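You operate a simulated robot arm through the tools that you are given. There is no shell and no other tool. Be economical: measure what you need, move in short steps, check, and stop when the job is done.

You run a simulated robot arm. Do the job below in one go: nothing can be reset, and whatever is moved stays where it is left.

Task
Lay the grey, brown and cream rounded tiles in matching slots; push the peg board up to the turntable base.

It is judged by the outcome, as a careful person would: the job done as asked, and still so three seconds after it is handed in. It fails if anything else is knocked over, pushed out of place, dropped, spilled or broken.

Robot
A 6-joint arm with a two-finger parallel gripper, fixed in place. Base frame: the origin is at the foot of the arm, x ahead of it, y to its left, z up; the work surface is at about z = 720. Readings come in mm, degrees, newtons and seconds.
With the tool pointing down near the work surface it reaches from about 260 to 660 mm from the base axis. Its first joint turns from -66.0 to 66.0 degrees. Payload 2.9 kg.
Tool frame: the origin (TCP) lies between the finger pads and is the grasp point; the fingertips stand 30 mm ahead of it; z points along the fingers, y is the line along which they close. Largest opening 110 mm; finger width 20, thickness 10; the body of the gripper, 48 by 112 mm, starts 55 mm behind the TCP.
Orientation is that of the tool frame in the base frame, as a unit quaternion [x, y, z, w]. With the fingers straight down and closing along the base's y, the tool's x points along the base's -x, its y along +y and its z along -z.

Tools
- The arm moves only by the tool servo_tool. Its argument "rows" is a list of rows, each a list of 3 entries, a list of its own where there are three numbers: the shift along the tool's x, y, z in mm, then the turn, a rotation vector about the tool's x, y, z in degrees, then the finger opening in mm, from 0 to 110. In form: [[[x, y, z], [ax, ay, az], fingers], ...]. A call has 1 to 20 rows; each row shifts and turns the commanded pose from where the row before left it, along the tool's axes as they then stand. Rows are played at 5 a second. More than 50 mm and 8.6 degrees between two rows, or a gripper value outside its range, and nothing of the call is played. A pose out of reach is approached as far as the arm can. The call stops where the force on the tool passes 40 N (or 10 N more than at its start, if that is more) or the arm is blocked; 0.2 s more then pass. The fingers move at their own pace (about 108 mm/s each) and stop on an object; they squeeze with about 42 N. The grip force told is the motor's: it shows also when the fingers shut on nothing. Time passes only in rows, and 0.2 s behind the last, so rows that do not move let the fingers close. It gives the time, the measured TCP pose, the force on the tool (base axes), the opening and the grip force at its end, in the units of the frame above (readings bear some noise).
- Cameras (640 x 400 px; columns grow to the right, rows downward): "scene" is fixed at [84.2, 457.8, 1364.4]; the picture's right is [-0.56, -0.83, 0.00], its down [-0.62, 0.42, -0.67] and it looks along [0.55, -0.38, -0.75] (base axes); focal length 340 px, centre (320, 200). "wrist" rides on the gripper at [72, 17, -103] in the tool frame; the picture's right is [-0.23, 0.97, 0.00], its down [-0.76, -0.18, -0.62] and it looks along [-0.61, -0.14, 0.78] (tool axes); focal length 222 px, centre (320, 200). There is no depth. A picture from a camera that has moved, and an enlarged one, comes with that camera's place and axes in the base frame and with its lens.
- capture(camera): a new picture of that camera. It takes no simulated time.
- inspect(camera, box): a new picture of the part [left, top, right, bottom] of that camera's present view, enlarged. It takes no simulated time.
- close_job(): hands the job in; it is judged then, once.

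Go step by step. Nothing tells you positions but the pictures and the camera data: compare them with the known pose of the tool, close in by small moves and look again before you grip or let go. The budget is 120 turns and 84 pictures, counting those below and the enlarged ones. Unless the task says otherwise, let go and move clear before handing in, and close with one line.

The tools are called as a command line: name --argument value ..., lists and objects as JSON in quotes. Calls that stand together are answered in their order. servo_tool: Moves the arm, as the interface text tells. Its arguments: {"type":"object","properties":{"rows":{"type":"array","items":{"type":"array"}}},"required":["rows"]} The other tools are called the same way: capture (camera) takes a picture; inspect (camera, box) takes an enlarged picture of a part of a camera's view; close_job () hands the job in.

At the start:

```text
clock: 0.0
tool_pos: [359.9, 201.7, 1023.1]
tool_rot: [0.0, 1.0, 0.0, 0.001]
wrist_force: [-0.5, 0.2, 0.1]
grip_width: 109.9
gripper_force: 0.1
```

scene: 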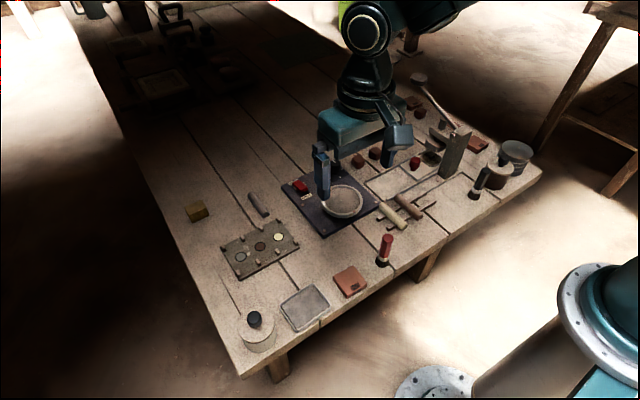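
wrist: 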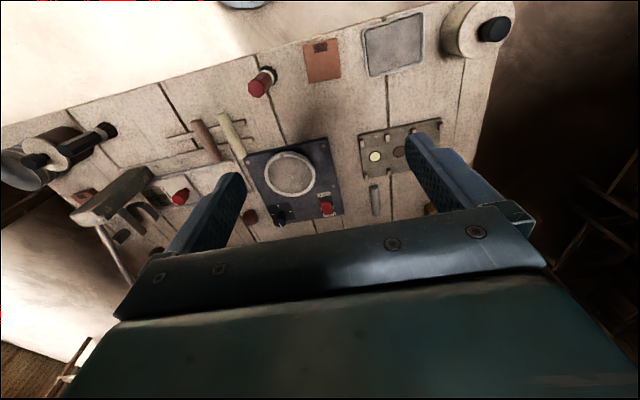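

I see a dark turntable-like base with a round plate, and a board with coloured discs and small pegs. I'll enlarge the view to identify things.

inspect --camera "scene" --box '[170, 170, 330, 290]'

inspect --camera "scene" --box '[340, 60, 540, 240]'

inspect --camera "scene" --box '[280, 150, 440, 300]'

```text
3.33 times, centred on (250, 230) of scene
camera zoom: at [84.2, 457.8, 1364.4], right [-0.56, -0.83, 0.0], down [-0.62, 0.42, -0.67], along [0.55, -0.38, -0.75], focal length 1135 px, centre (553, 100)
```

zoom: 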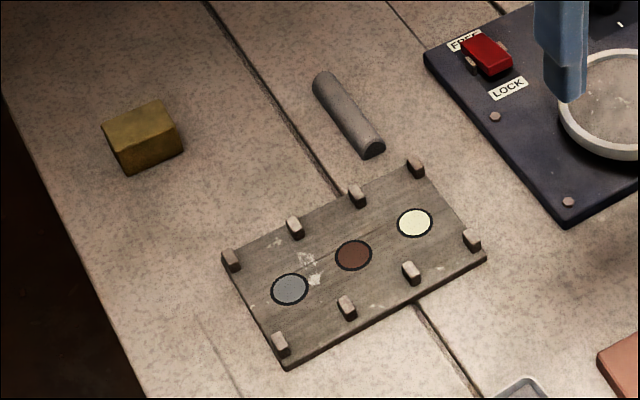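

```text
2.22 times, centred on (440, 150) of scene
camera zoom: at [84.2, 457.8, 1364.4], right [-0.56, -0.83, 0.0], down [-0.62, 0.42, -0.67], along [0.55, -0.38, -0.75], focal length 756 px, centre (53, 311)
```

zoom: 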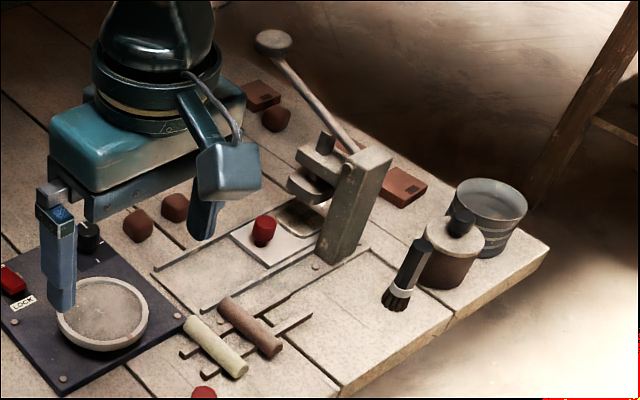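

```text
2.67 times, centred on (360, 225) of scene
camera zoom: at [84.2, 457.8, 1364.4], right [-0.56, -0.83, 0.0], down [-0.62, 0.42, -0.67], along [0.55, -0.38, -0.75], focal length 908 px, centre (213, 133)
```

zoom: 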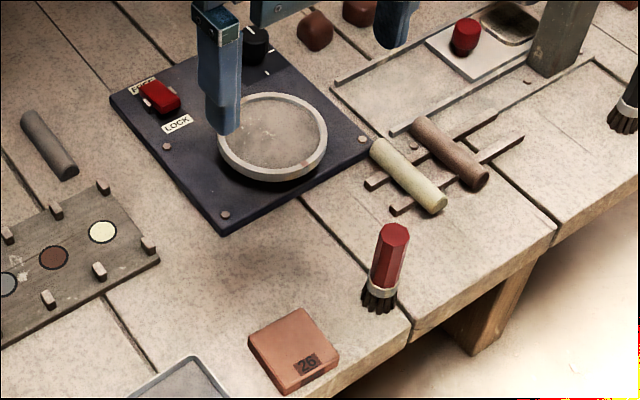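

The board (with grey, brown and cream discs between peg pairs) lies left of the turntable base with about a 55 mm gap. The three half-round bars are the tiles: grey by the board, cream and brown on a rack. I'll move in for a closer look at the board.

servo_tool --rows '[[[-20, 30, 30], [0, 0, 0], 110], [[-20, 30, 30], [0, 0, 0], 110], [[-20, 30, 30], [0, 0, 0], 110], [[0, 0, 30], [0, 0, 0], 110], [[0, 0, 0], [0, 0, 0], 110]]'

capture --camera "wrist"

capture --camera "scene"

```text
clock: 1.2
tool_pos: [421.2, 291.2, 903.9]
tool_rot: [0.001, 1.0, 0.0, 0.0]
wrist_force: [-0.8, -1.0, -0.2]
grip_width: 109.7
gripper_force: 0.1
```

```text
78 pictures are left
camera wrist: at [347.3, 309.4, 1006.0], right [0.23, 0.97, 0.0], down [0.76, -0.18, 0.62], along [0.61, -0.14, -0.78], focal length 222 px, centre (320, 200)
```

wrist: 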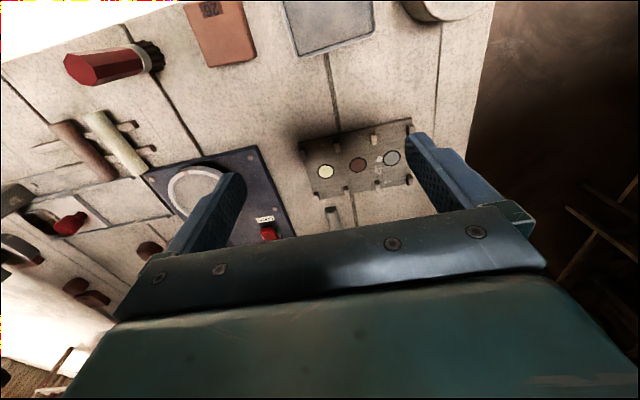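

```text
77 pictures are left
```

scene: 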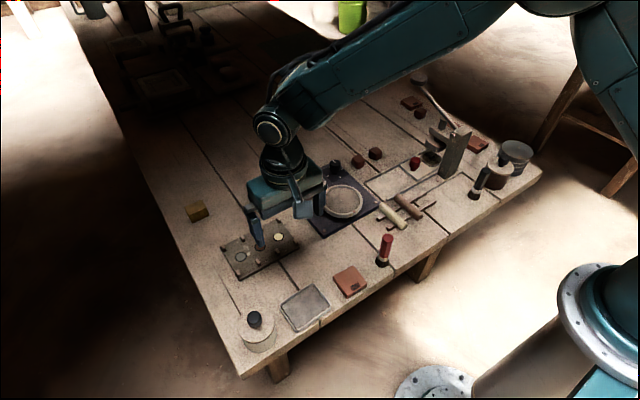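

The wrist sees the board well. I'll enlarge it to measure the board edges and the bars.

inspect --camera "wrist" --box '[240, 100, 440, 240]'

inspect --camera "wrist" --box '[20, 80, 220, 220]'

```text
2.86 times, centred on (340, 170) of wrist
camera zoom: at [347.3, 309.4, 1006.0], right [0.23, 0.97, 0.0], down [0.76, -0.18, 0.62], along [0.61, -0.14, -0.78], focal length 635 px, centre (263, 286)
```

zoom: 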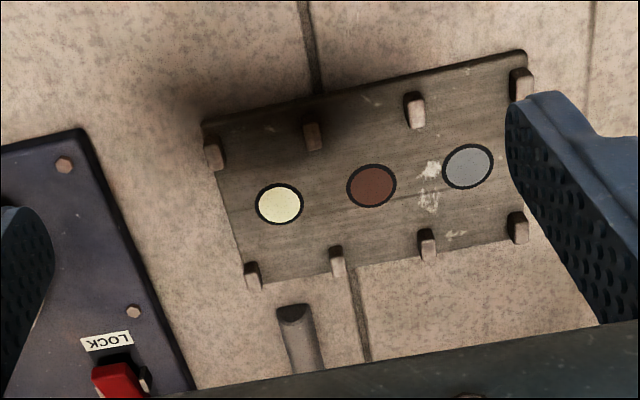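

```text
2.86 times, centred on (120, 150) of wrist
camera zoom: at [347.3, 309.4, 1006.0], right [0.23, 0.97, 0.0], down [0.76, -0.18, 0.62], along [0.61, -0.14, -0.78], focal length 635 px, centre (891, 343)
```

zoom: 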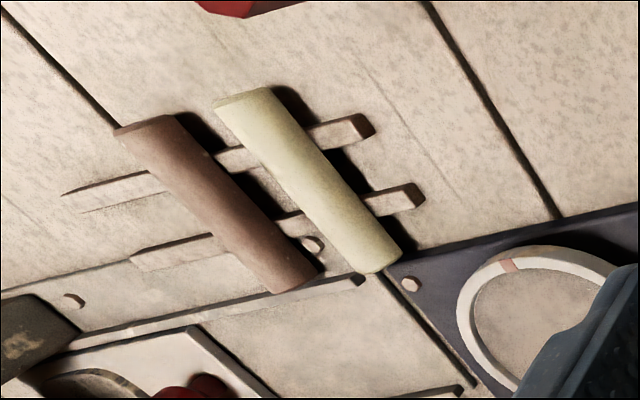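

The board is about 100 × 145 mm, x 463–563, y 255–398; the turntable base edge is near y = 198. I'll turn the gripper 90° with fingers spread along x, and get behind the board's left edge to push it along −y.

servo_tool --rows '[[[0, 0, 0], [0, 0, -8.5], 60], [[0, 0, 0], [0, 0, -8.5], 60], [[0, 0, 0], [0, 0, -8.5], 60], [[0, 0, 0], [0, 0, -8.5], 60], [[0, 0, 0], [0, 0, -8.5], 60], [[0, 0, 0], [0, 0, -8.5], 60], [[0, 0, 0], [0, 0, -8.5], 60], [[0, 0, 0], [0, 0, -8.5], 60], [[0, 0, 0], [0, 0, -8.5], 60], [[0, 0, 0], [0, 0, -8.5], 60], [[0, 0, 0], [0, 0, -5], 60], [[-31, -22, 15], [0, 0, 0], 60], [[-31, -22, 15], [0, 0, 0], 60], [[-31, -22, 15], [0, 0, 0], 60], [[-32, -23, 15], [0, 0, 0], 60], [[0, 0, 0], [0, 0, 0], 60]]'

capture --camera "wrist"

capture --camera "scene"

```text
clock: 4.6
tool_pos: [509.5, 417.8, 843.6]
tool_rot: [0.707, -0.707, -0.001, 0.001]
wrist_force: [0.2, -1.2, -0.5]
grip_width: 60.1
gripper_force: 0.1
```

```text
74 pictures are left
camera wrist: at [492.0, 346.5, 946.2], right [-0.97, 0.23, 0.0], down [0.18, 0.76, 0.62], along [0.14, 0.61, -0.78], focal length 222 px, centre (320, 200)
```

wrist: 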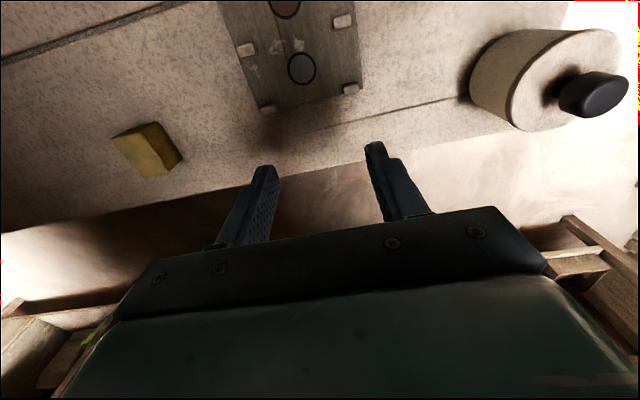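

```text
73 pictures are left
```

scene: 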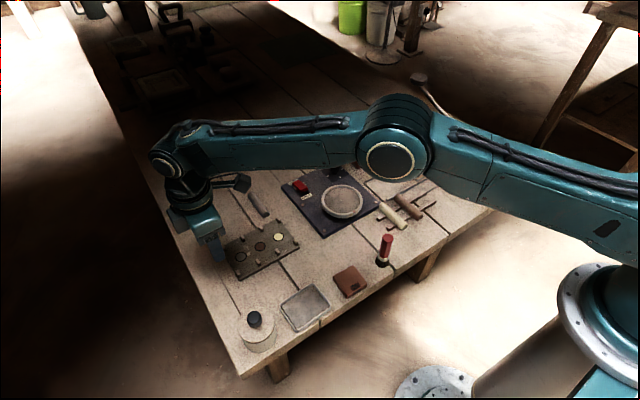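

The board's left edge lies near y ≈ 402 and is parallel to x. I'll nudge a few mm outward and descend behind it.

servo_tool --rows '[[[-3, 4, 20], [0, 0, 0], 50], [[0, 0, 30], [0, 0, 0], 50], [[0, 0, 25], [0, 0, 0], 50], [[0, 0, 0], [0, 0, 0], 50]]'

capture --camera "wrist"

inspect --camera "scene" --box '[150, 170, 330, 290]'

```text
clock: 5.6
tool_pos: [505.9, 419.8, 768.6]
tool_rot: [-0.707, 0.707, 0.0, 0.0]
wrist_force: [0.4, 0.2, -0.4]
grip_width: 50.1
gripper_force: 0.1
```

```text
72 pictures are left
camera wrist: at [487.9, 348.4, 871.4], right [-0.97, 0.23, 0.0], down [0.18, 0.76, 0.62], along [0.14, 0.61, -0.78], focal length 222 px, centre (320, 200)
```

wrist: 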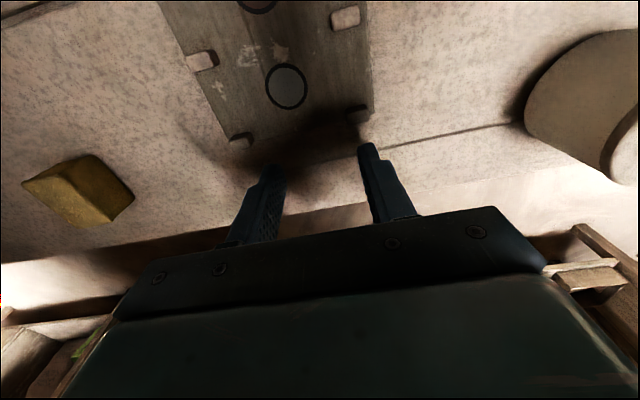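

```text
3.33 times, centred on (240, 230) of scene
camera zoom: at [84.2, 457.8, 1364.4], right [-0.56, -0.83, 0.0], down [-0.62, 0.42, -0.67], along [0.55, -0.38, -0.75], focal length 1135 px, centre (587, 100)
```

zoom: 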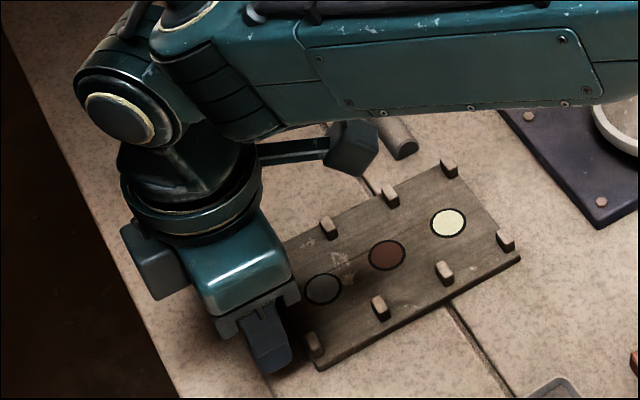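

The fingers are just outside the edge. I'll lower the tips to about 4 mm above the table, then ease toward the board.

servo_tool --rows '[[[0, 0, 7], [0, 0, 0], 50], [[0, 0, 7], [0, 0, 0], 50], [[0, 0, 0], [0, 0, 0], 50]]'

servo_tool --rows '[[[4, 0, 0], [0, 0, 0], 50], [[4, 0, 0], [0, 0, 0], 50], [[4, 0, 0], [0, 0, 0], 50], [[4, 0, 0], [0, 0, 0], 50], [[4, 0, 0], [0, 0, 0], 50], [[0, 0, 0], [0, 0, 0], 50]]'

capture --camera "wrist"

```text
clock: 6.4
tool_pos: [506.2, 419.6, 754.6]
tool_rot: [-0.707, 0.707, 0.0, 0.0]
wrist_force: [0.0, 0.4, 0.0]
grip_width: 50.0
gripper_force: 0.0
```

```text
clock: 7.8
tool_pos: [505.8, 401.6, 753.2]
tool_rot: [-0.707, 0.707, 0.0, 0.0]
wrist_force: [0.6, 1.7, 0.5]
grip_width: 50.2
gripper_force: 0.5
```

```text
70 pictures are left
camera wrist: at [487.7, 328.4, 857.3], right [-0.97, 0.23, 0.0], down [0.18, 0.76, 0.62], along [0.14, 0.61, -0.78], focal length 222 px, centre (320, 200)
```

wrist: 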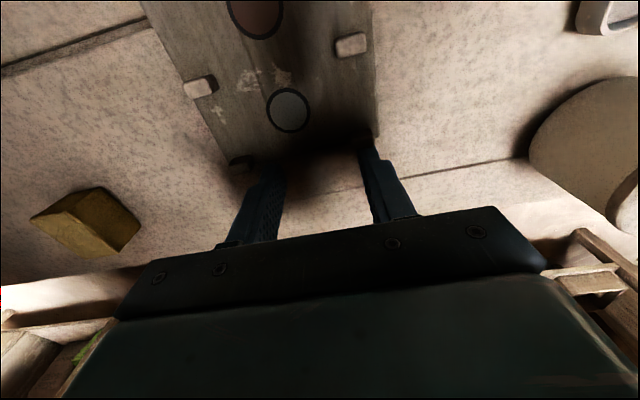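

Contact is made with a light force and the board is sliding straight. I'll push on about 36 mm and check the gap.

servo_tool --rows '[[[4, 0, 0], [0, 0, 0], 50], [[4, 0, 0], [0, 0, 0], 50], [[4, 0, 0], [0, 0, 0], 50], [[4, 0, 0], [0, 0, 0], 50], [[4, 0, 0], [0, 0, 0], 50], [[4, 0, 0], [0, 0, 0], 50], [[4, 0, 0], [0, 0, 0], 50], [[4, 0, 0], [0, 0, 0], 50], [[4, 0, 0], [0, 0, 0], 50], [[0, 0, 0], [0, 0, 0], 50]]'

inspect --camera "scene" --box '[200, 170, 360, 290]'

```text
clock: 10.0
tool_pos: [506.5, 363.5, 754.6]
tool_rot: [-0.707, 0.707, 0.0, 0.0]
wrist_force: [-0.4, 2.8, 1.6]
grip_width: 50.2
gripper_force: 0.0
```

```text
3.33 times, centred on (280, 230) of scene
camera zoom: at [84.2, 457.8, 1364.3], right [-0.56, -0.83, 0.0], down [-0.62, 0.42, -0.67], along [0.55, -0.38, -0.75], focal length 1135 px, centre (453, 100)
```

zoom: 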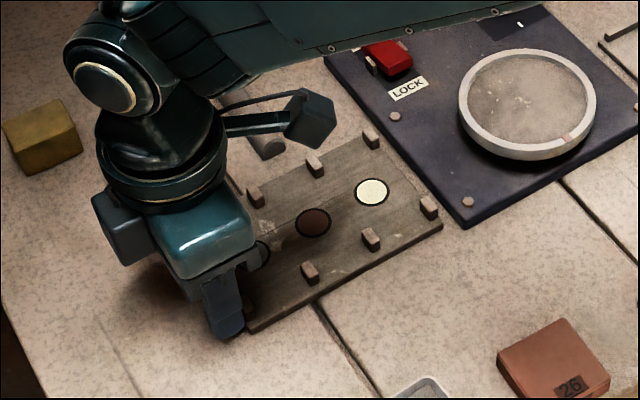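

About 10 mm of gap remains. I'll continue in smaller steps.

servo_tool --rows '[[[2, 0, 0], [0, 0, 0], 50], [[2, 0, 0], [0, 0, 0], 50], [[2, 0, 0], [0, 0, 0], 50], [[0, 0, 0], [0, 0, 0], 50]]'

inspect --camera "scene" --box '[260, 180, 350, 250]'

```text
clock: 11.0
tool_pos: [505.5, 357.6, 753.4]
tool_rot: [0.707, -0.707, 0.0, 0.001]
wrist_force: [-0.5, 2.1, -0.1]
grip_width: 50.1
gripper_force: 0.0
```

```text
5.71 times, centred on (305, 215) of scene
camera zoom: at [84.2, 457.8, 1364.3], right [-0.56, -0.83, 0.0], down [-0.62, 0.42, -0.67], along [0.55, -0.38, -0.75], focal length 1945 px, centre (406, 114)
```

zoom: 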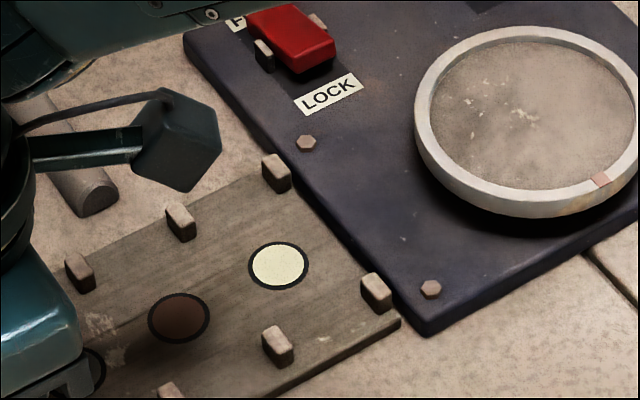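

A gap of roughly 4 mm remains. I'll creep on with 1 mm steps.

servo_tool --rows '[[[1, 0, 0], [0, 0, 0], 50], [[1, 0, 0], [0, 0, 0], 50], [[1, 0, 0], [0, 0, 0], 50], [[0, 0, 0], [0, 0, 0], 50]]'

inspect --camera "scene" --box '[260, 180, 350, 250]'

```text
clock: 12.0
tool_pos: [504.4, 355.6, 752.8]
tool_rot: [0.707, -0.707, 0.0, 0.0]
wrist_force: [-0.4, 3.0, 0.8]
grip_width: 49.8
gripper_force: 0.2
```

```text
5.71 times, centred on (305, 215) of scene
camera zoom: at [84.2, 457.8, 1364.3], right [-0.56, -0.83, 0.0], down [-0.62, 0.42, -0.67], along [0.55, -0.38, -0.75], focal length 1945 px, centre (406, 114)
```

zoom: 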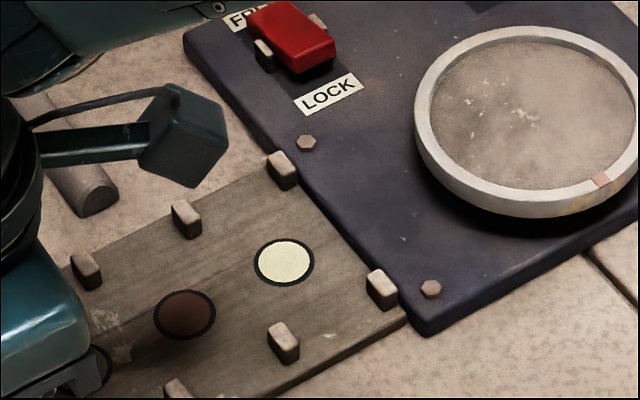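

Only about 1 mm left. Two or three more small steps with a force check.

servo_tool --rows '[[[1, 0, 0], [0, 0, 0], 50], [[1, 0, 0], [0, 0, 0], 50], [[0, 0, 0], [0, 0, 0], 50]]'

inspect --camera "scene" --box '[260, 180, 350, 250]'

```text
clock: 12.8
tool_pos: [505.3, 354.6, 754.2]
tool_rot: [0.708, -0.706, 0.0, -0.002]
wrist_force: [0.3, 18.8, -2.1]
grip_width: 50.1
gripper_force: 0.1
```

```text
5.71 times, centred on (305, 215) of scene
camera zoom: at [84.2, 458.2, 1364.2], right [-0.56, -0.83, 0.0], down [-0.62, 0.42, -0.67], along [0.55, -0.38, -0.75], focal length 1945 px, centre (406, 114)
```

zoom: 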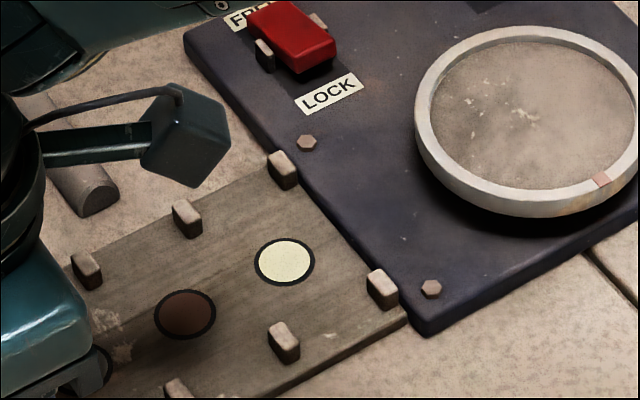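

The force rose to 19 N with no movement of the base: the board is flush against it. I'll back off, rise, turn back, and look at the grey tile.

servo_tool --rows '[[[-8, 0, 0], [0, 0, 0], 50], [[0, 0, -35], [0, 0, 0], 50], [[0, 0, -40], [0, 0, 0], 60], [[25, 0, -25], [0, 0, 8.5], 60], [[0, 0, 0], [0, 0, 8.5], 60], [[0, 0, 0], [0, 0, 8.5], 60], [[0, 0, 0], [0, 0, 8.5], 60], [[0, 0, 0], [0, 0, 8.5], 60], [[0, 0, 0], [0, 0, 8.5], 60], [[0, 0, 0], [0, 0, 8.5], 60], [[0, 0, 0], [0, 0, 8.5], 60], [[0, 0, 0], [0, 0, 8.5], 60], [[0, 0, 0], [0, 0, 8.5], 60], [[0, 0, 0], [0, 0, 5], 60], [[0, -40, 0], [0, 0, 0], 60], [[0, 0, 0], [0, 0, 0], 60]]'

capture --camera "wrist"

inspect --camera "scene" --box '[200, 170, 360, 290]'

```text
clock: 16.2
tool_pos: [505.9, 296.3, 853.8]
tool_rot: [0.0, 1.0, 0.0, 0.0]
wrist_force: [-0.1, 0.7, -0.3]
grip_width: 60.2
gripper_force: 0.1
```

```text
65 pictures are left
camera wrist: at [432.1, 313.9, 956.4], right [0.23, 0.97, 0.0], down [0.76, -0.18, 0.62], along [0.61, -0.14, -0.78], focal length 222 px, centre (320, 200)
```

wrist: 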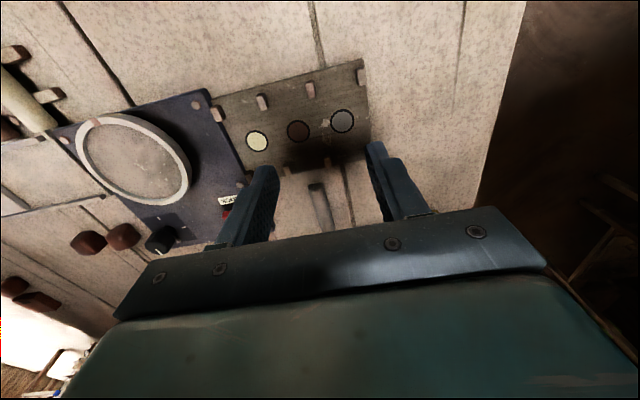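

```text
3.33 times, centred on (280, 230) of scene
camera zoom: at [84.2, 457.8, 1364.4], right [-0.56, -0.83, 0.0], down [-0.62, 0.42, -0.67], along [0.55, -0.38, -0.75], focal length 1135 px, centre (453, 100)
```

zoom: 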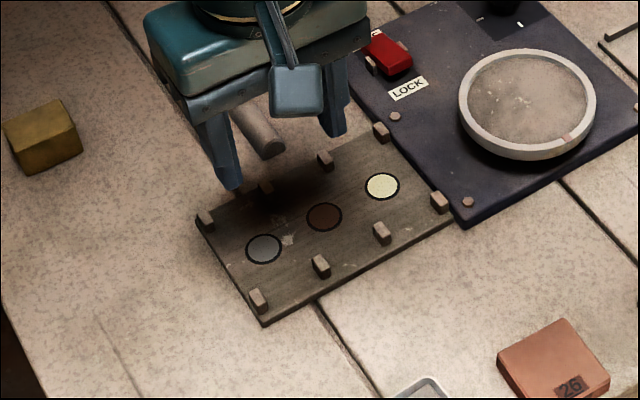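

The board sits flush; slots now at about x 513, y 226 (cream), 272 (brown), 320 (grey). The grey tile runs along x from ~580 to ~660 at y ≈ 275. I'll move above its near part.

servo_tool --rows '[[[-32, -7, 15], [0, 0, 0], 60], [[-32, -7, 15], [0, 0, 0], 60], [[-30, -7, 15], [0, 0, 0], 60], [[0, 0, 0], [0, 0, 0], 60]]'

capture --camera "wrist"

inspect --camera "scene" --box '[200, 150, 360, 270]'

```text
clock: 17.2
tool_pos: [600.1, 274.5, 809.0]
tool_rot: [0.0, 1.0, 0.0, 0.0]
wrist_force: [0.3, 0.6, -0.2]
grip_width: 60.1
gripper_force: 0.0
```

```text
63 pictures are left
camera wrist: at [526.6, 292.7, 911.4], right [0.23, 0.97, 0.0], down [0.76, -0.18, 0.62], along [0.61, -0.14, -0.78], focal length 222 px, centre (320, 200)
```

wrist: 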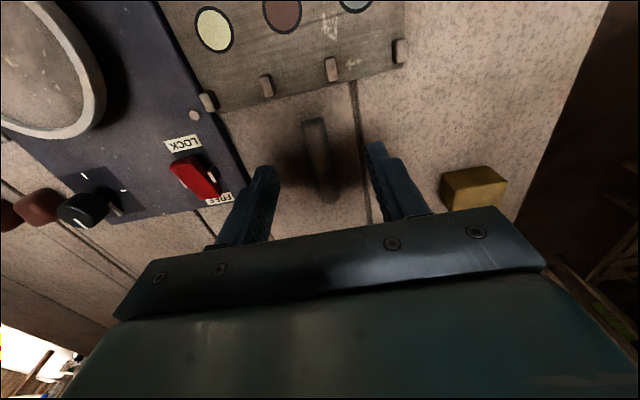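

```text
3.33 times, centred on (280, 210) of scene
camera zoom: at [84.2, 457.8, 1364.4], right [-0.56, -0.83, 0.0], down [-0.62, 0.42, -0.67], along [0.55, -0.38, -0.75], focal length 1135 px, centre (453, 167)
```

zoom: 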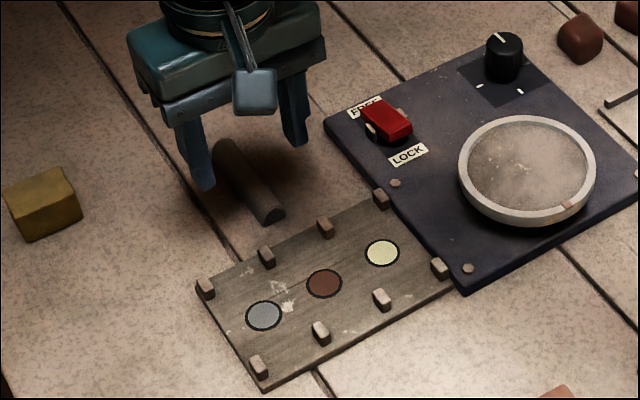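

The grey tile is ~18 mm wide, centred about (624, 272). I'll descend over its near half with the fingers straddling it, then check reach.

servo_tool --rows '[[[-8, -2, 20], [0, 0, 0], 60], [[0, 0, 20], [0, 0, 0], 60], [[0, 0, 14], [0, 0, 0], 60], [[0, 0, 0], [0, 0, 0], 60]]'

capture --camera "wrist"

```text
clock: 18.2
tool_pos: [608.3, 273.7, 754.7]
tool_rot: [-0.001, 1.0, 0.0, 0.001]
wrist_force: [-0.9, 0.2, 0.2]
grip_width: 60.2
gripper_force: 0.2
```

```text
61 pictures are left
camera wrist: at [534.5, 291.1, 858.0], right [0.23, 0.97, 0.0], down [0.76, -0.18, 0.62], along [0.61, -0.14, -0.78], focal length 222 px, centre (320, 200)
```

wrist: 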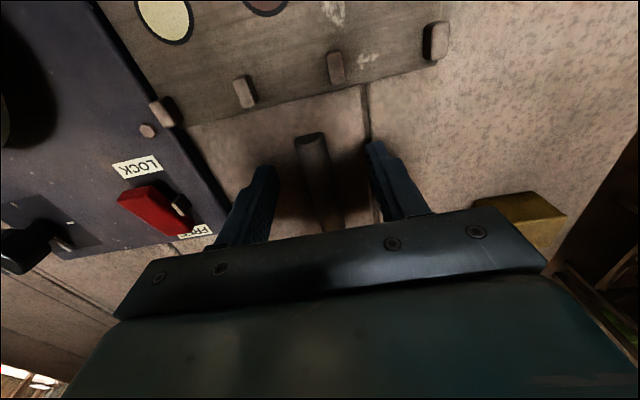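

Reach is fine. I'll go 9 mm further toward the tile's middle and close.

servo_tool --rows '[[[-9, 0, 0], [0, 0, 0], 60], [[0, 0, 0], [0, 0, 0], 40], [[0, 0, 0], [0, 0, 0], 30], [[0, 0, 0], [0, 0, 0], 20], [[0, 0, 0], [0, 0, 0], 10], [[0, 0, 0], [0, 0, 0], 5], [[0, 0, 0], [0, 0, 0], 5], [[0, 0, 0], [0, 0, 0], 5]]'

capture --camera "wrist"

```text
clock: 20.0
tool_pos: [617.3, 272.9, 755.2]
tool_rot: [0.001, 1.0, 0.001, 0.0]
wrist_force: [-0.6, -1.2, -0.1]
grip_width: 18.3
gripper_force: 41.8
```

```text
60 pictures are left
camera wrist: at [543.2, 291.0, 858.1], right [0.23, 0.97, 0.0], down [0.76, -0.18, 0.62], along [0.61, -0.14, -0.78], focal length 222 px, centre (320, 200)
```

wrist: 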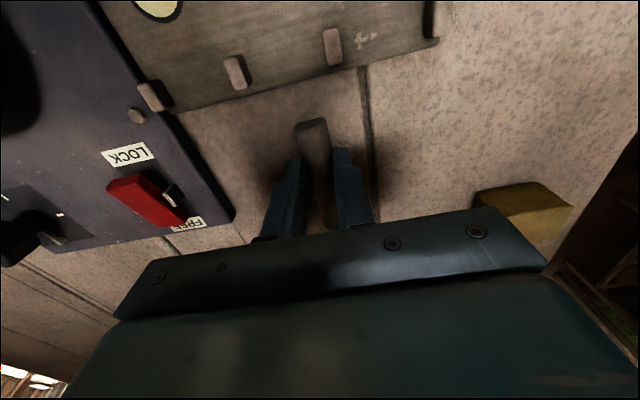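

Gripped at 18 mm width. I'll lift and carry it above the grey slot.

servo_tool --rows '[[[0, 0, -15], [0, 0, 0], 5], [[0, 0, -25], [0, 0, 0], 5], [[0, 0, -20], [0, 0, 0], 5], [[30, 12, 0], [0, 0, 0], 5], [[30, 12, 0], [0, 0, 0], 5], [[30, 12, 0], [0, 0, 0], 5], [[20, 11, 0], [0, 0, 0], 5], [[0, 0, 0], [0, 0, 0], 5]]'

capture --camera "wrist"

inspect --camera "scene" --box '[200, 170, 360, 290]'

```text
clock: 21.8
tool_pos: [505.1, 320.6, 813.5]
tool_rot: [0.0, 1.0, 0.0, -0.001]
wrist_force: [1.2, 1.2, -1.1]
grip_width: 18.1
gripper_force: 41.9
```

```text
59 pictures are left
camera wrist: at [432.3, 337.4, 917.6], right [0.23, 0.97, 0.0], down [0.76, -0.18, 0.62], along [0.61, -0.14, -0.78], focal length 222 px, centre (320, 200)
```

wrist: 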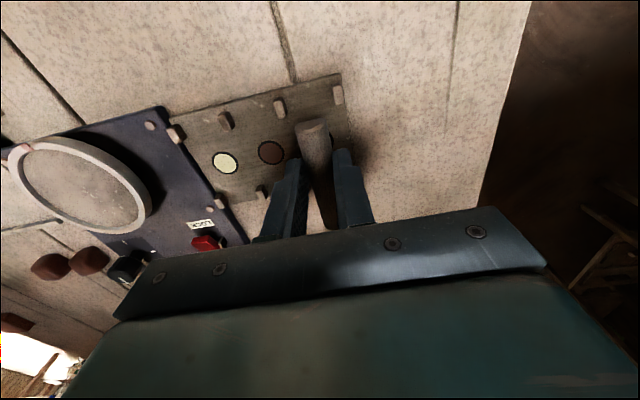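

```text
3.33 times, centred on (280, 230) of scene
camera zoom: at [84.2, 457.8, 1364.4], right [-0.56, -0.83, 0.0], down [-0.62, 0.42, -0.67], along [0.55, -0.38, -0.75], focal length 1135 px, centre (453, 100)
```

zoom: 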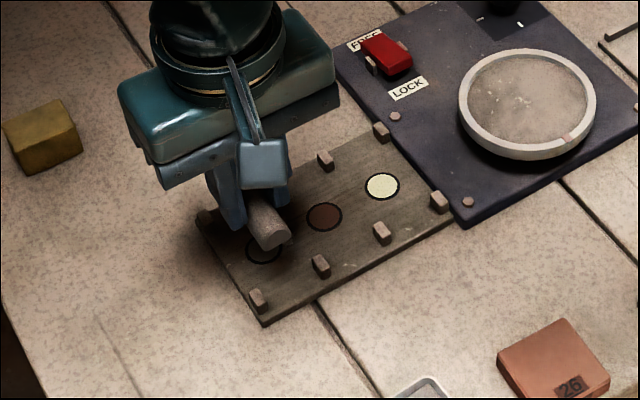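

Alignment is good: the slot centre is y ≈ 318–319. I'll lower toward the board and feel for contact.

servo_tool --rows '[[[0, -1.5, 20], [0, 0, 0], 5], [[0, 0, 18], [0, 0, 0], 5], [[0, 0, 4], [0, 0, 0], 5], [[0, 0, 0], [0, 0, 0], 5]]'

inspect --camera "scene" --box '[220, 200, 310, 270]'

capture --camera "wrist"

```text
clock: 22.8
tool_pos: [506.2, 317.8, 773.0]
tool_rot: [0.0, 1.0, 0.0, 0.001]
wrist_force: [0.0, 0.1, 0.5]
grip_width: 18.0
gripper_force: 42.2
```

```text
5.71 times, centred on (265, 235) of scene
camera zoom: at [84.2, 457.8, 1364.4], right [-0.56, -0.83, 0.0], down [-0.62, 0.42, -0.67], along [0.55, -0.38, -0.75], focal length 1945 px, centre (634, 0)
```

zoom: 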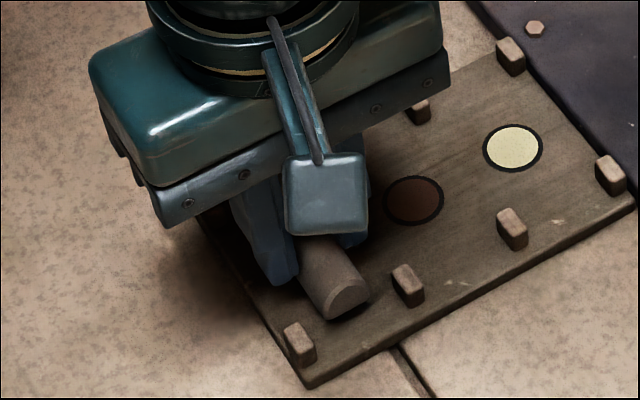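

```text
56 pictures are left
camera wrist: at [432.7, 336.4, 875.8], right [0.23, 0.97, 0.0], down [0.76, -0.18, 0.62], along [0.61, -0.14, -0.78], focal length 222 px, centre (320, 200)
```

wrist: 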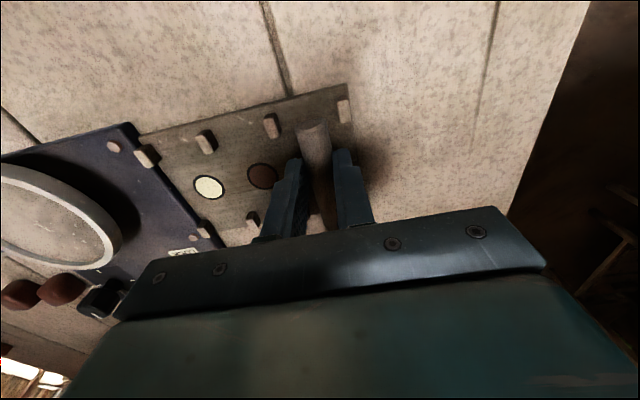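

The tile is centred between the pegs. Lowering in small steps until it touches.

servo_tool --rows '[[[0, 0, 4], [0, 0, 0], 5], [[0, 0, 2], [0, 0, 0], 5], [[0, 0, 1], [0, 0, 0], 5], [[0, 0, 1], [0, 0, 0], 5], [[0, 0, 0], [0, 0, 0], 5]]'

```text
clock: 24.0
tool_pos: [506.0, 318.2, 767.2]
tool_rot: [0.001, 1.0, -0.001, 0.0]
wrist_force: [-1.2, 0.1, 0.1]
grip_width: 18.2
gripper_force: 42.4
```

No contact force yet; continuing down by 1 mm steps.

servo_tool --rows '[[[0, 0, 1], [0, 0, 0], 5], [[0, 0, 1], [0, 0, 0], 5], [[0, 0, 0], [0, 0, 0], 5]]'

inspect --camera "scene" --box '[220, 200, 310, 270]'

```text
clock: 24.8
tool_pos: [506.4, 318.3, 763.9]
tool_rot: [0.0, 1.0, 0.0, 0.0]
wrist_force: [-1.4, -1.1, 2.7]
grip_width: 18.2
gripper_force: 42.5
```

```text
5.71 times, centred on (265, 235) of scene
camera zoom: at [84.1, 457.7, 1364.4], right [-0.56, -0.83, 0.0], down [-0.62, 0.42, -0.67], along [0.55, -0.37, -0.75], focal length 1945 px, centre (634, 0)
```

zoom: 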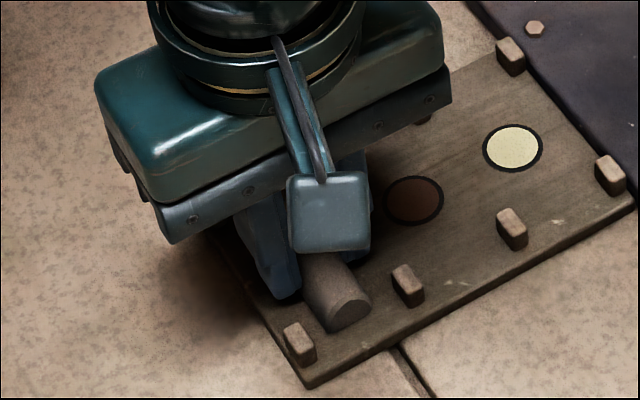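

Light contact: the tile rests on the board. I'll open gently and lift away.

servo_tool --rows '[[[0, 0, 0.5], [0, 0, 0], 5], [[0, 0, 0], [0, 0, 0], 20], [[0, 0, 0], [0, 0, 0], 24], [[0, 0, 0], [0, 0, 0], 32], [[0, 0, -10], [0, 0, 0], 34], [[0, 0, -30], [0, 0, 0], 34], [[0, 0, -40], [0, 0, 0], 60], [[0, 0, 0], [0, 0, 0], 60]]'

capture --camera "wrist"

inspect --camera "scene" --box '[210, 180, 330, 280]'

```text
clock: 26.6
tool_pos: [505.0, 317.7, 843.5]
tool_rot: [0.0, 1.0, -0.001, 0.0]
wrist_force: [0.9, -0.1, 0.0]
grip_width: 60.0
gripper_force: 0.1
```

```text
54 pictures are left
camera wrist: at [432.6, 335.3, 946.1], right [0.23, 0.97, 0.0], down [0.76, -0.18, 0.62], along [0.61, -0.14, -0.78], focal length 222 px, centre (320, 200)
```

wrist: 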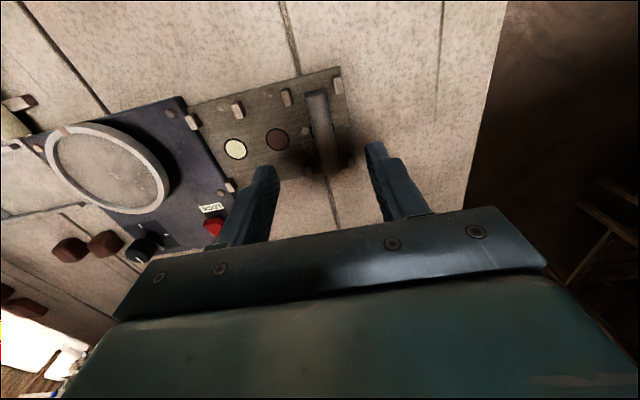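

```text
4.00 times, centred on (270, 230) of scene
camera zoom: at [84.2, 457.8, 1364.4], right [-0.56, -0.83, 0.0], down [-0.62, 0.42, -0.67], along [0.55, -0.38, -0.75], focal length 1362 px, centre (520, 80)
```

zoom: 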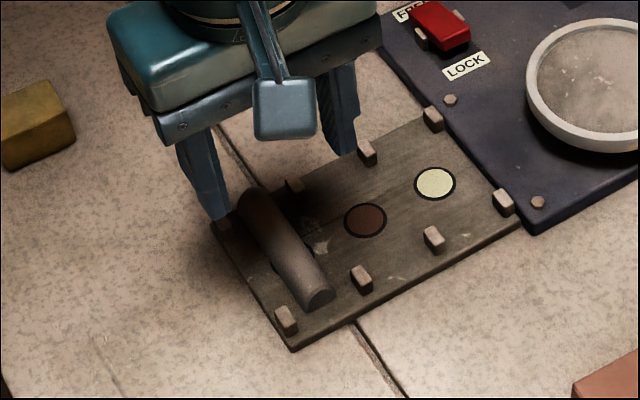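

The grey tile lies in its slot. Next I'll move toward the rack with the cream and brown tiles and look.

servo_tool --rows '[[[25, -37.5, -3], [0, 0, 0], 60], [[25, -37.5, -3], [0, 0, 0], 60], [[25, -37.5, -3], [0, 0, 0], 60], [[25, -37.5, -3], [0, 0, 0], 60], [[25, -37.5, -3], [0, 0, 0], 60], [[25, -37.5, 0], [0, 0, 0], 60], [[25, -37.5, 0], [0, 0, 0], 60], [[0, 0, 0], [0, 0, 0], 60]]'

capture --camera "wrist"

inspect --camera "scene" --box '[350, 170, 470, 270]'

```text
clock: 28.4
tool_pos: [331.5, 54.7, 858.6]
tool_rot: [0.0, 1.0, -0.001, 0.0]
wrist_force: [0.0, 0.5, -0.1]
grip_width: 59.9
gripper_force: 0.0
```

```text
52 pictures are left
camera wrist: at [257.5, 73.2, 960.7], right [0.23, 0.97, 0.0], down [0.76, -0.18, 0.62], along [0.61, -0.14, -0.78], focal length 222 px, centre (320, 200)
```

wrist: 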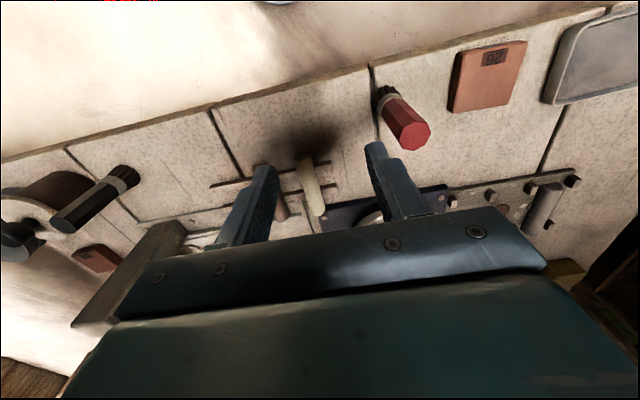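

```text
4.00 times, centred on (410, 220) of scene
camera zoom: at [84.2, 457.7, 1364.4], right [-0.56, -0.83, 0.0], down [-0.62, 0.42, -0.67], along [0.55, -0.38, -0.75], focal length 1362 px, centre (-40, 120)
```

zoom: 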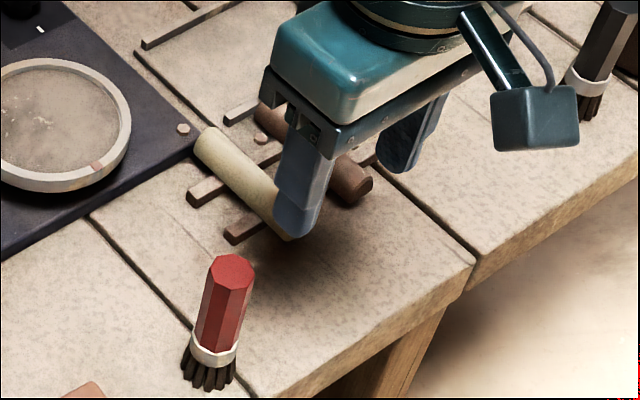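

The cream tile is near x 365–443, y ≈ 33; the brown one is just to its right. I'll close the fingers to a smaller opening and move above the cream tile for a better look.

servo_tool --rows '[[[-23, -7, 10], [0, 0, 0], 38], [[-23, -7, 10], [0, 0, 0], 38], [[-23, -7, 10], [0, 0, 0], 38], [[0, 0, 0], [0, 0, 0], 38]]'

capture --camera "wrist"

inspect --camera "scene" --box '[350, 160, 470, 260]'

```text
clock: 29.4
tool_pos: [400.7, 34.7, 827.1]
tool_rot: [0.0, 1.0, 0.0, 0.0]
wrist_force: [-0.9, 0.7, -0.3]
grip_width: 38.0
gripper_force: 0.1
```

```text
50 pictures are left
camera wrist: at [327.7, 52.3, 930.0], right [0.23, 0.97, 0.0], down [0.76, -0.18, 0.62], along [0.61, -0.14, -0.78], focal length 222 px, centre (320, 200)
```

wrist: 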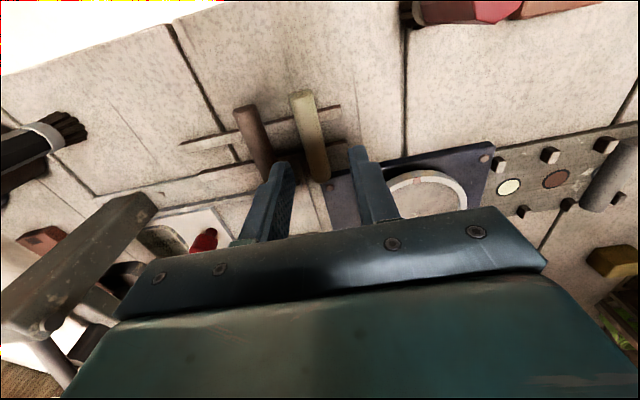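

```text
4.00 times, centred on (410, 210) of scene
camera zoom: at [84.2, 457.8, 1364.4], right [-0.56, -0.83, 0.0], down [-0.62, 0.42, -0.67], along [0.55, -0.38, -0.75], focal length 1362 px, centre (-40, 160)
```

zoom: 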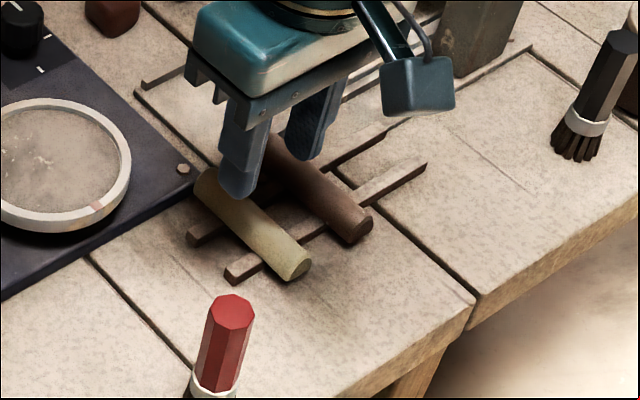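

The cream tile is at about (405, 28) with its neighbour 46 mm to the right, so a 38 mm opening clears it. I'll align and descend partway.

servo_tool --rows '[[[-4, -7, 10], [0, 0, 0], 38], [[0, 0, 20], [0, 0, 0], 38], [[0, 0, 8], [0, 0, 0], 38], [[0, 0, 0], [0, 0, 0], 38]]'

inspect --camera "wrist" --box '[220, 60, 420, 240]'

inspect --camera "scene" --box '[370, 170, 460, 240]'

```text
clock: 30.4
tool_pos: [404.5, 27.3, 789.2]
tool_rot: [0.001, 1.0, 0.0, 0.0]
wrist_force: [0.0, 0.6, -0.1]
grip_width: 38.1
gripper_force: 0.0
```

```text
2.22 times, centred on (320, 150) of wrist
camera zoom: at [331.1, 45.6, 892.2], right [0.23, 0.97, 0.0], down [0.76, -0.18, 0.62], along [0.61, -0.14, -0.78], focal length 494 px, centre (320, 311)
```

zoom: 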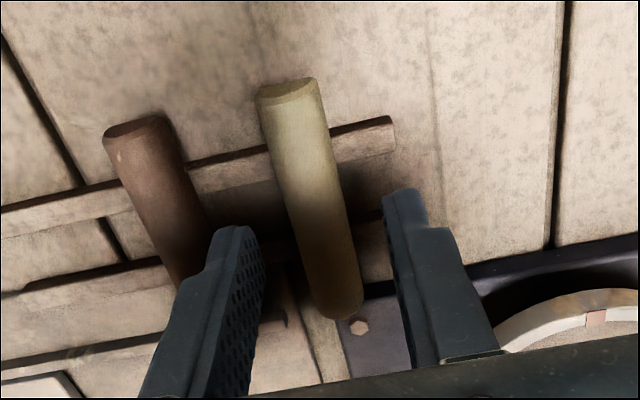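

```text
5.71 times, centred on (415, 205) of scene
camera zoom: at [84.2, 457.8, 1364.4], right [-0.56, -0.83, 0.0], down [-0.62, 0.42, -0.67], along [0.55, -0.38, -0.75], focal length 1945 px, centre (-223, 171)
```

zoom: 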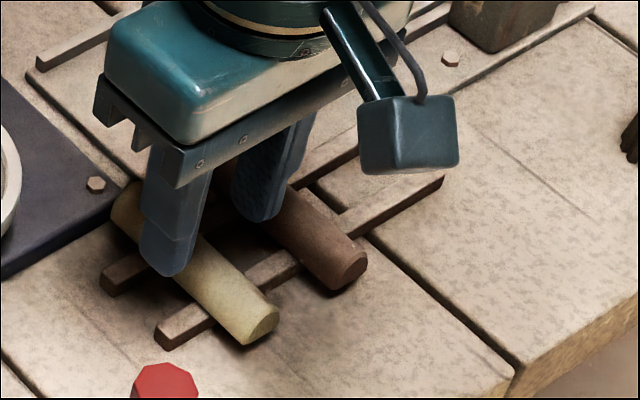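

Fingers straddle the cream tile evenly. I'll descend further and check the tip heights.

servo_tool --rows '[[[-1, 0, 10], [0, 0, 0], 38], [[0, 0, 9], [0, 0, 0], 38], [[0, 0, 0], [0, 0, 0], 38]]'

inspect --camera "wrist" --box '[220, 60, 420, 240]'

inspect --camera "scene" --box '[370, 170, 460, 240]'

```text
clock: 31.2
tool_pos: [405.4, 28.0, 770.8]
tool_rot: [0.0, 1.0, 0.0, 0.0]
wrist_force: [-0.7, -0.3, 0.0]
grip_width: 37.9
gripper_force: 0.0
```

```text
2.22 times, centred on (320, 150) of wrist
camera zoom: at [332.0, 45.5, 873.2], right [0.23, 0.97, 0.0], down [0.76, -0.18, 0.62], along [0.61, -0.14, -0.78], focal length 494 px, centre (320, 311)
```

zoom: 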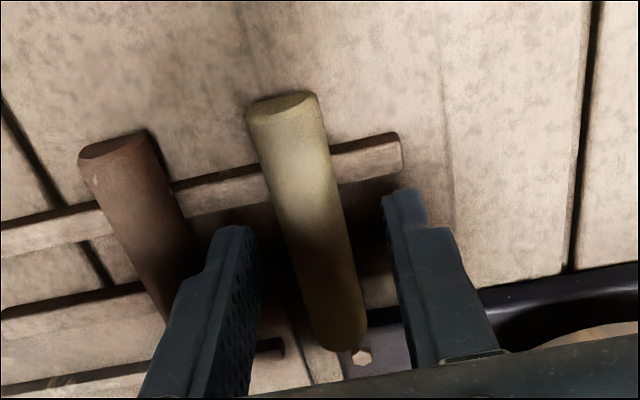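

```text
5.71 times, centred on (415, 205) of scene
camera zoom: at [84.2, 457.8, 1364.4], right [-0.56, -0.83, 0.0], down [-0.62, 0.42, -0.67], along [0.55, -0.38, -0.75], focal length 1945 px, centre (-223, 171)
```

zoom: 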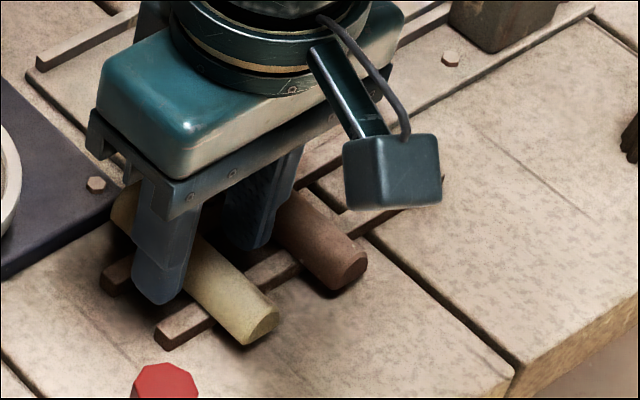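

Tips are about at the tile's upper half. I'll go 5 mm lower and close on it.

servo_tool --rows '[[[0, 0, 5], [0, 0, 0], 38], [[0, 0, 0], [0, 0, 0], 30], [[0, 0, 0], [0, 0, 0], 22], [[0, 0, 0], [0, 0, 0], 15], [[0, 0, 0], [0, 0, 0], 5], [[0, 0, 0], [0, 0, 0], 5], [[0, 0, 0], [0, 0, 0], 5]]'

inspect --camera "wrist" --box '[220, 60, 420, 240]'

```text
clock: 32.8
tool_pos: [405.9, 28.0, 766.0]
tool_rot: [0.0, 1.0, 0.0, -0.001]
wrist_force: [0.2, 0.2, 0.0]
grip_width: 18.2
gripper_force: 42.2
```

```text
2.22 times, centred on (320, 150) of wrist
camera zoom: at [332.0, 45.7, 868.5], right [0.23, 0.97, 0.0], down [0.76, -0.18, 0.62], along [0.61, -0.14, -0.78], focal length 494 px, centre (320, 311)
```

zoom: 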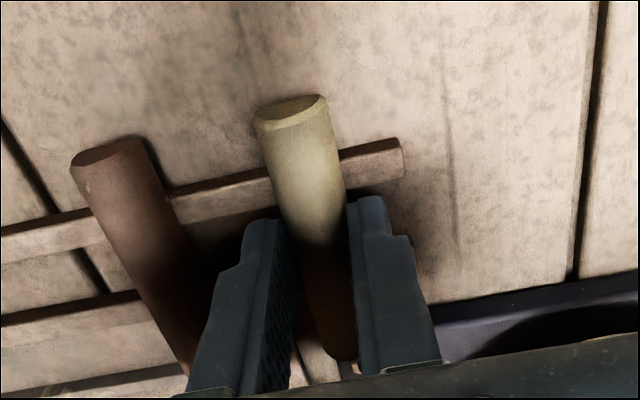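

The cream tile is gripped centrally. I'll lift and carry it to above the cream slot.

servo_tool --rows '[[[0, 0, -15], [0, 0, 0], 5], [[0, 0, -30], [0, 0, 0], 5], [[0, 0, -25], [0, 0, 0], 5], [[-22, 40, 0], [0, 0, 0], 5], [[-22, 40, 0], [0, 0, 0], 5], [[-22, 40, 0], [0, 0, 0], 5], [[-21, 39, 0], [0, 0, 0], 5], [[-20, 38, 0], [0, 0, 0], 5], [[0, 0, 0], [0, 0, 0], 5]]'

inspect --camera "wrist" --box '[220, 40, 460, 240]'

inspect --camera "scene" --box '[210, 180, 350, 280]'

```text
clock: 34.8
tool_pos: [512.9, 226.0, 836.0]
tool_rot: [0.0, 1.0, 0.001, 0.0]
wrist_force: [0.0, -0.3, 0.1]
grip_width: 18.0
gripper_force: 41.6
```

```text
2.00 times, centred on (340, 140) of wrist
camera zoom: at [438.9, 243.0, 938.8], right [0.23, 0.97, 0.0], down [0.76, -0.18, 0.62], along [0.61, -0.14, -0.78], focal length 444 px, centre (280, 320)
```

zoom: 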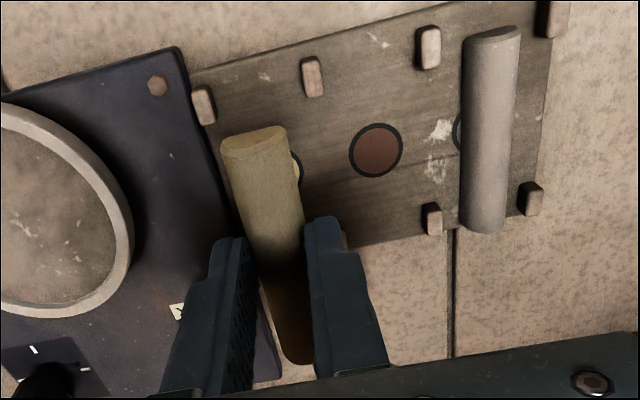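

```text
4.00 times, centred on (280, 230) of scene
camera zoom: at [84.2, 457.8, 1364.4], right [-0.56, -0.83, 0.0], down [-0.62, 0.42, -0.67], along [0.55, -0.37, -0.75], focal length 1362 px, centre (480, 80)
```

zoom: 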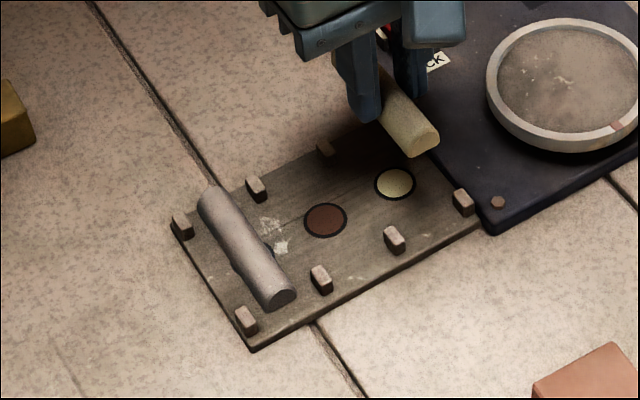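

The tile is over the cream slot; by the pegs, the slot centre is y ≈ 224.5. I'll lower partway, then creep.

servo_tool --rows '[[[0, -1.5, 25], [0, 0, 0], 5], [[0, 0, 25], [0, 0, 0], 5], [[0, 0, 8], [0, 0, 0], 5], [[0, 0, 0], [0, 0, 0], 5]]'

inspect --camera "scene" --box '[260, 190, 340, 250]'

inspect --camera "wrist" --box '[220, 60, 420, 240]'

```text
clock: 35.8
tool_pos: [512.9, 223.3, 778.2]
tool_rot: [0.0, 1.0, 0.001, 0.0]
wrist_force: [0.0, 0.3, -0.6]
grip_width: 18.1
gripper_force: 42.0
```

```text
6.67 times, centred on (300, 220) of scene
camera zoom: at [84.2, 457.8, 1364.4], right [-0.56, -0.83, 0.0], down [-0.62, 0.42, -0.67], along [0.55, -0.38, -0.75], focal length 2269 px, centre (453, 67)
```

zoom: 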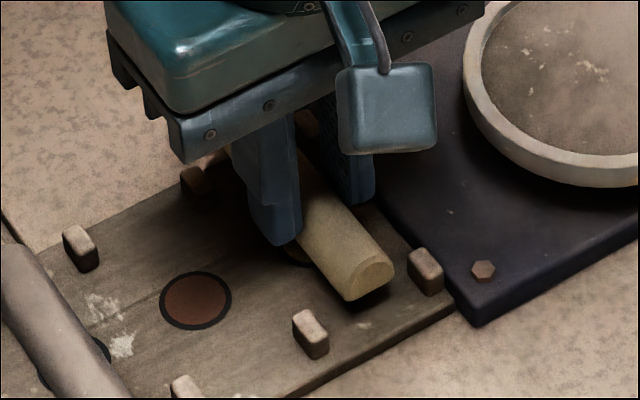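

```text
2.22 times, centred on (320, 150) of wrist
camera zoom: at [439.3, 241.1, 880.4], right [0.23, 0.97, 0.0], down [0.76, -0.18, 0.62], along [0.61, -0.14, -0.78], focal length 494 px, centre (320, 311)
```

zoom: 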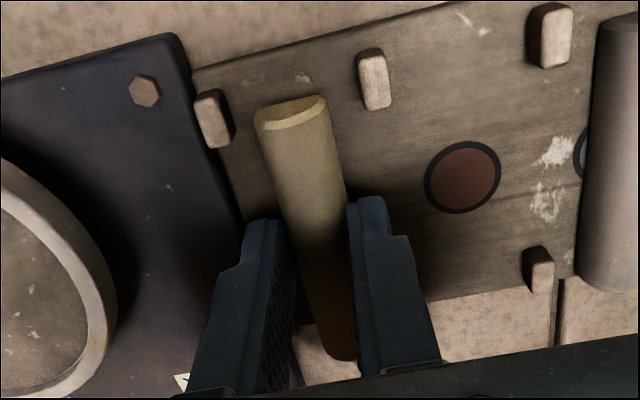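

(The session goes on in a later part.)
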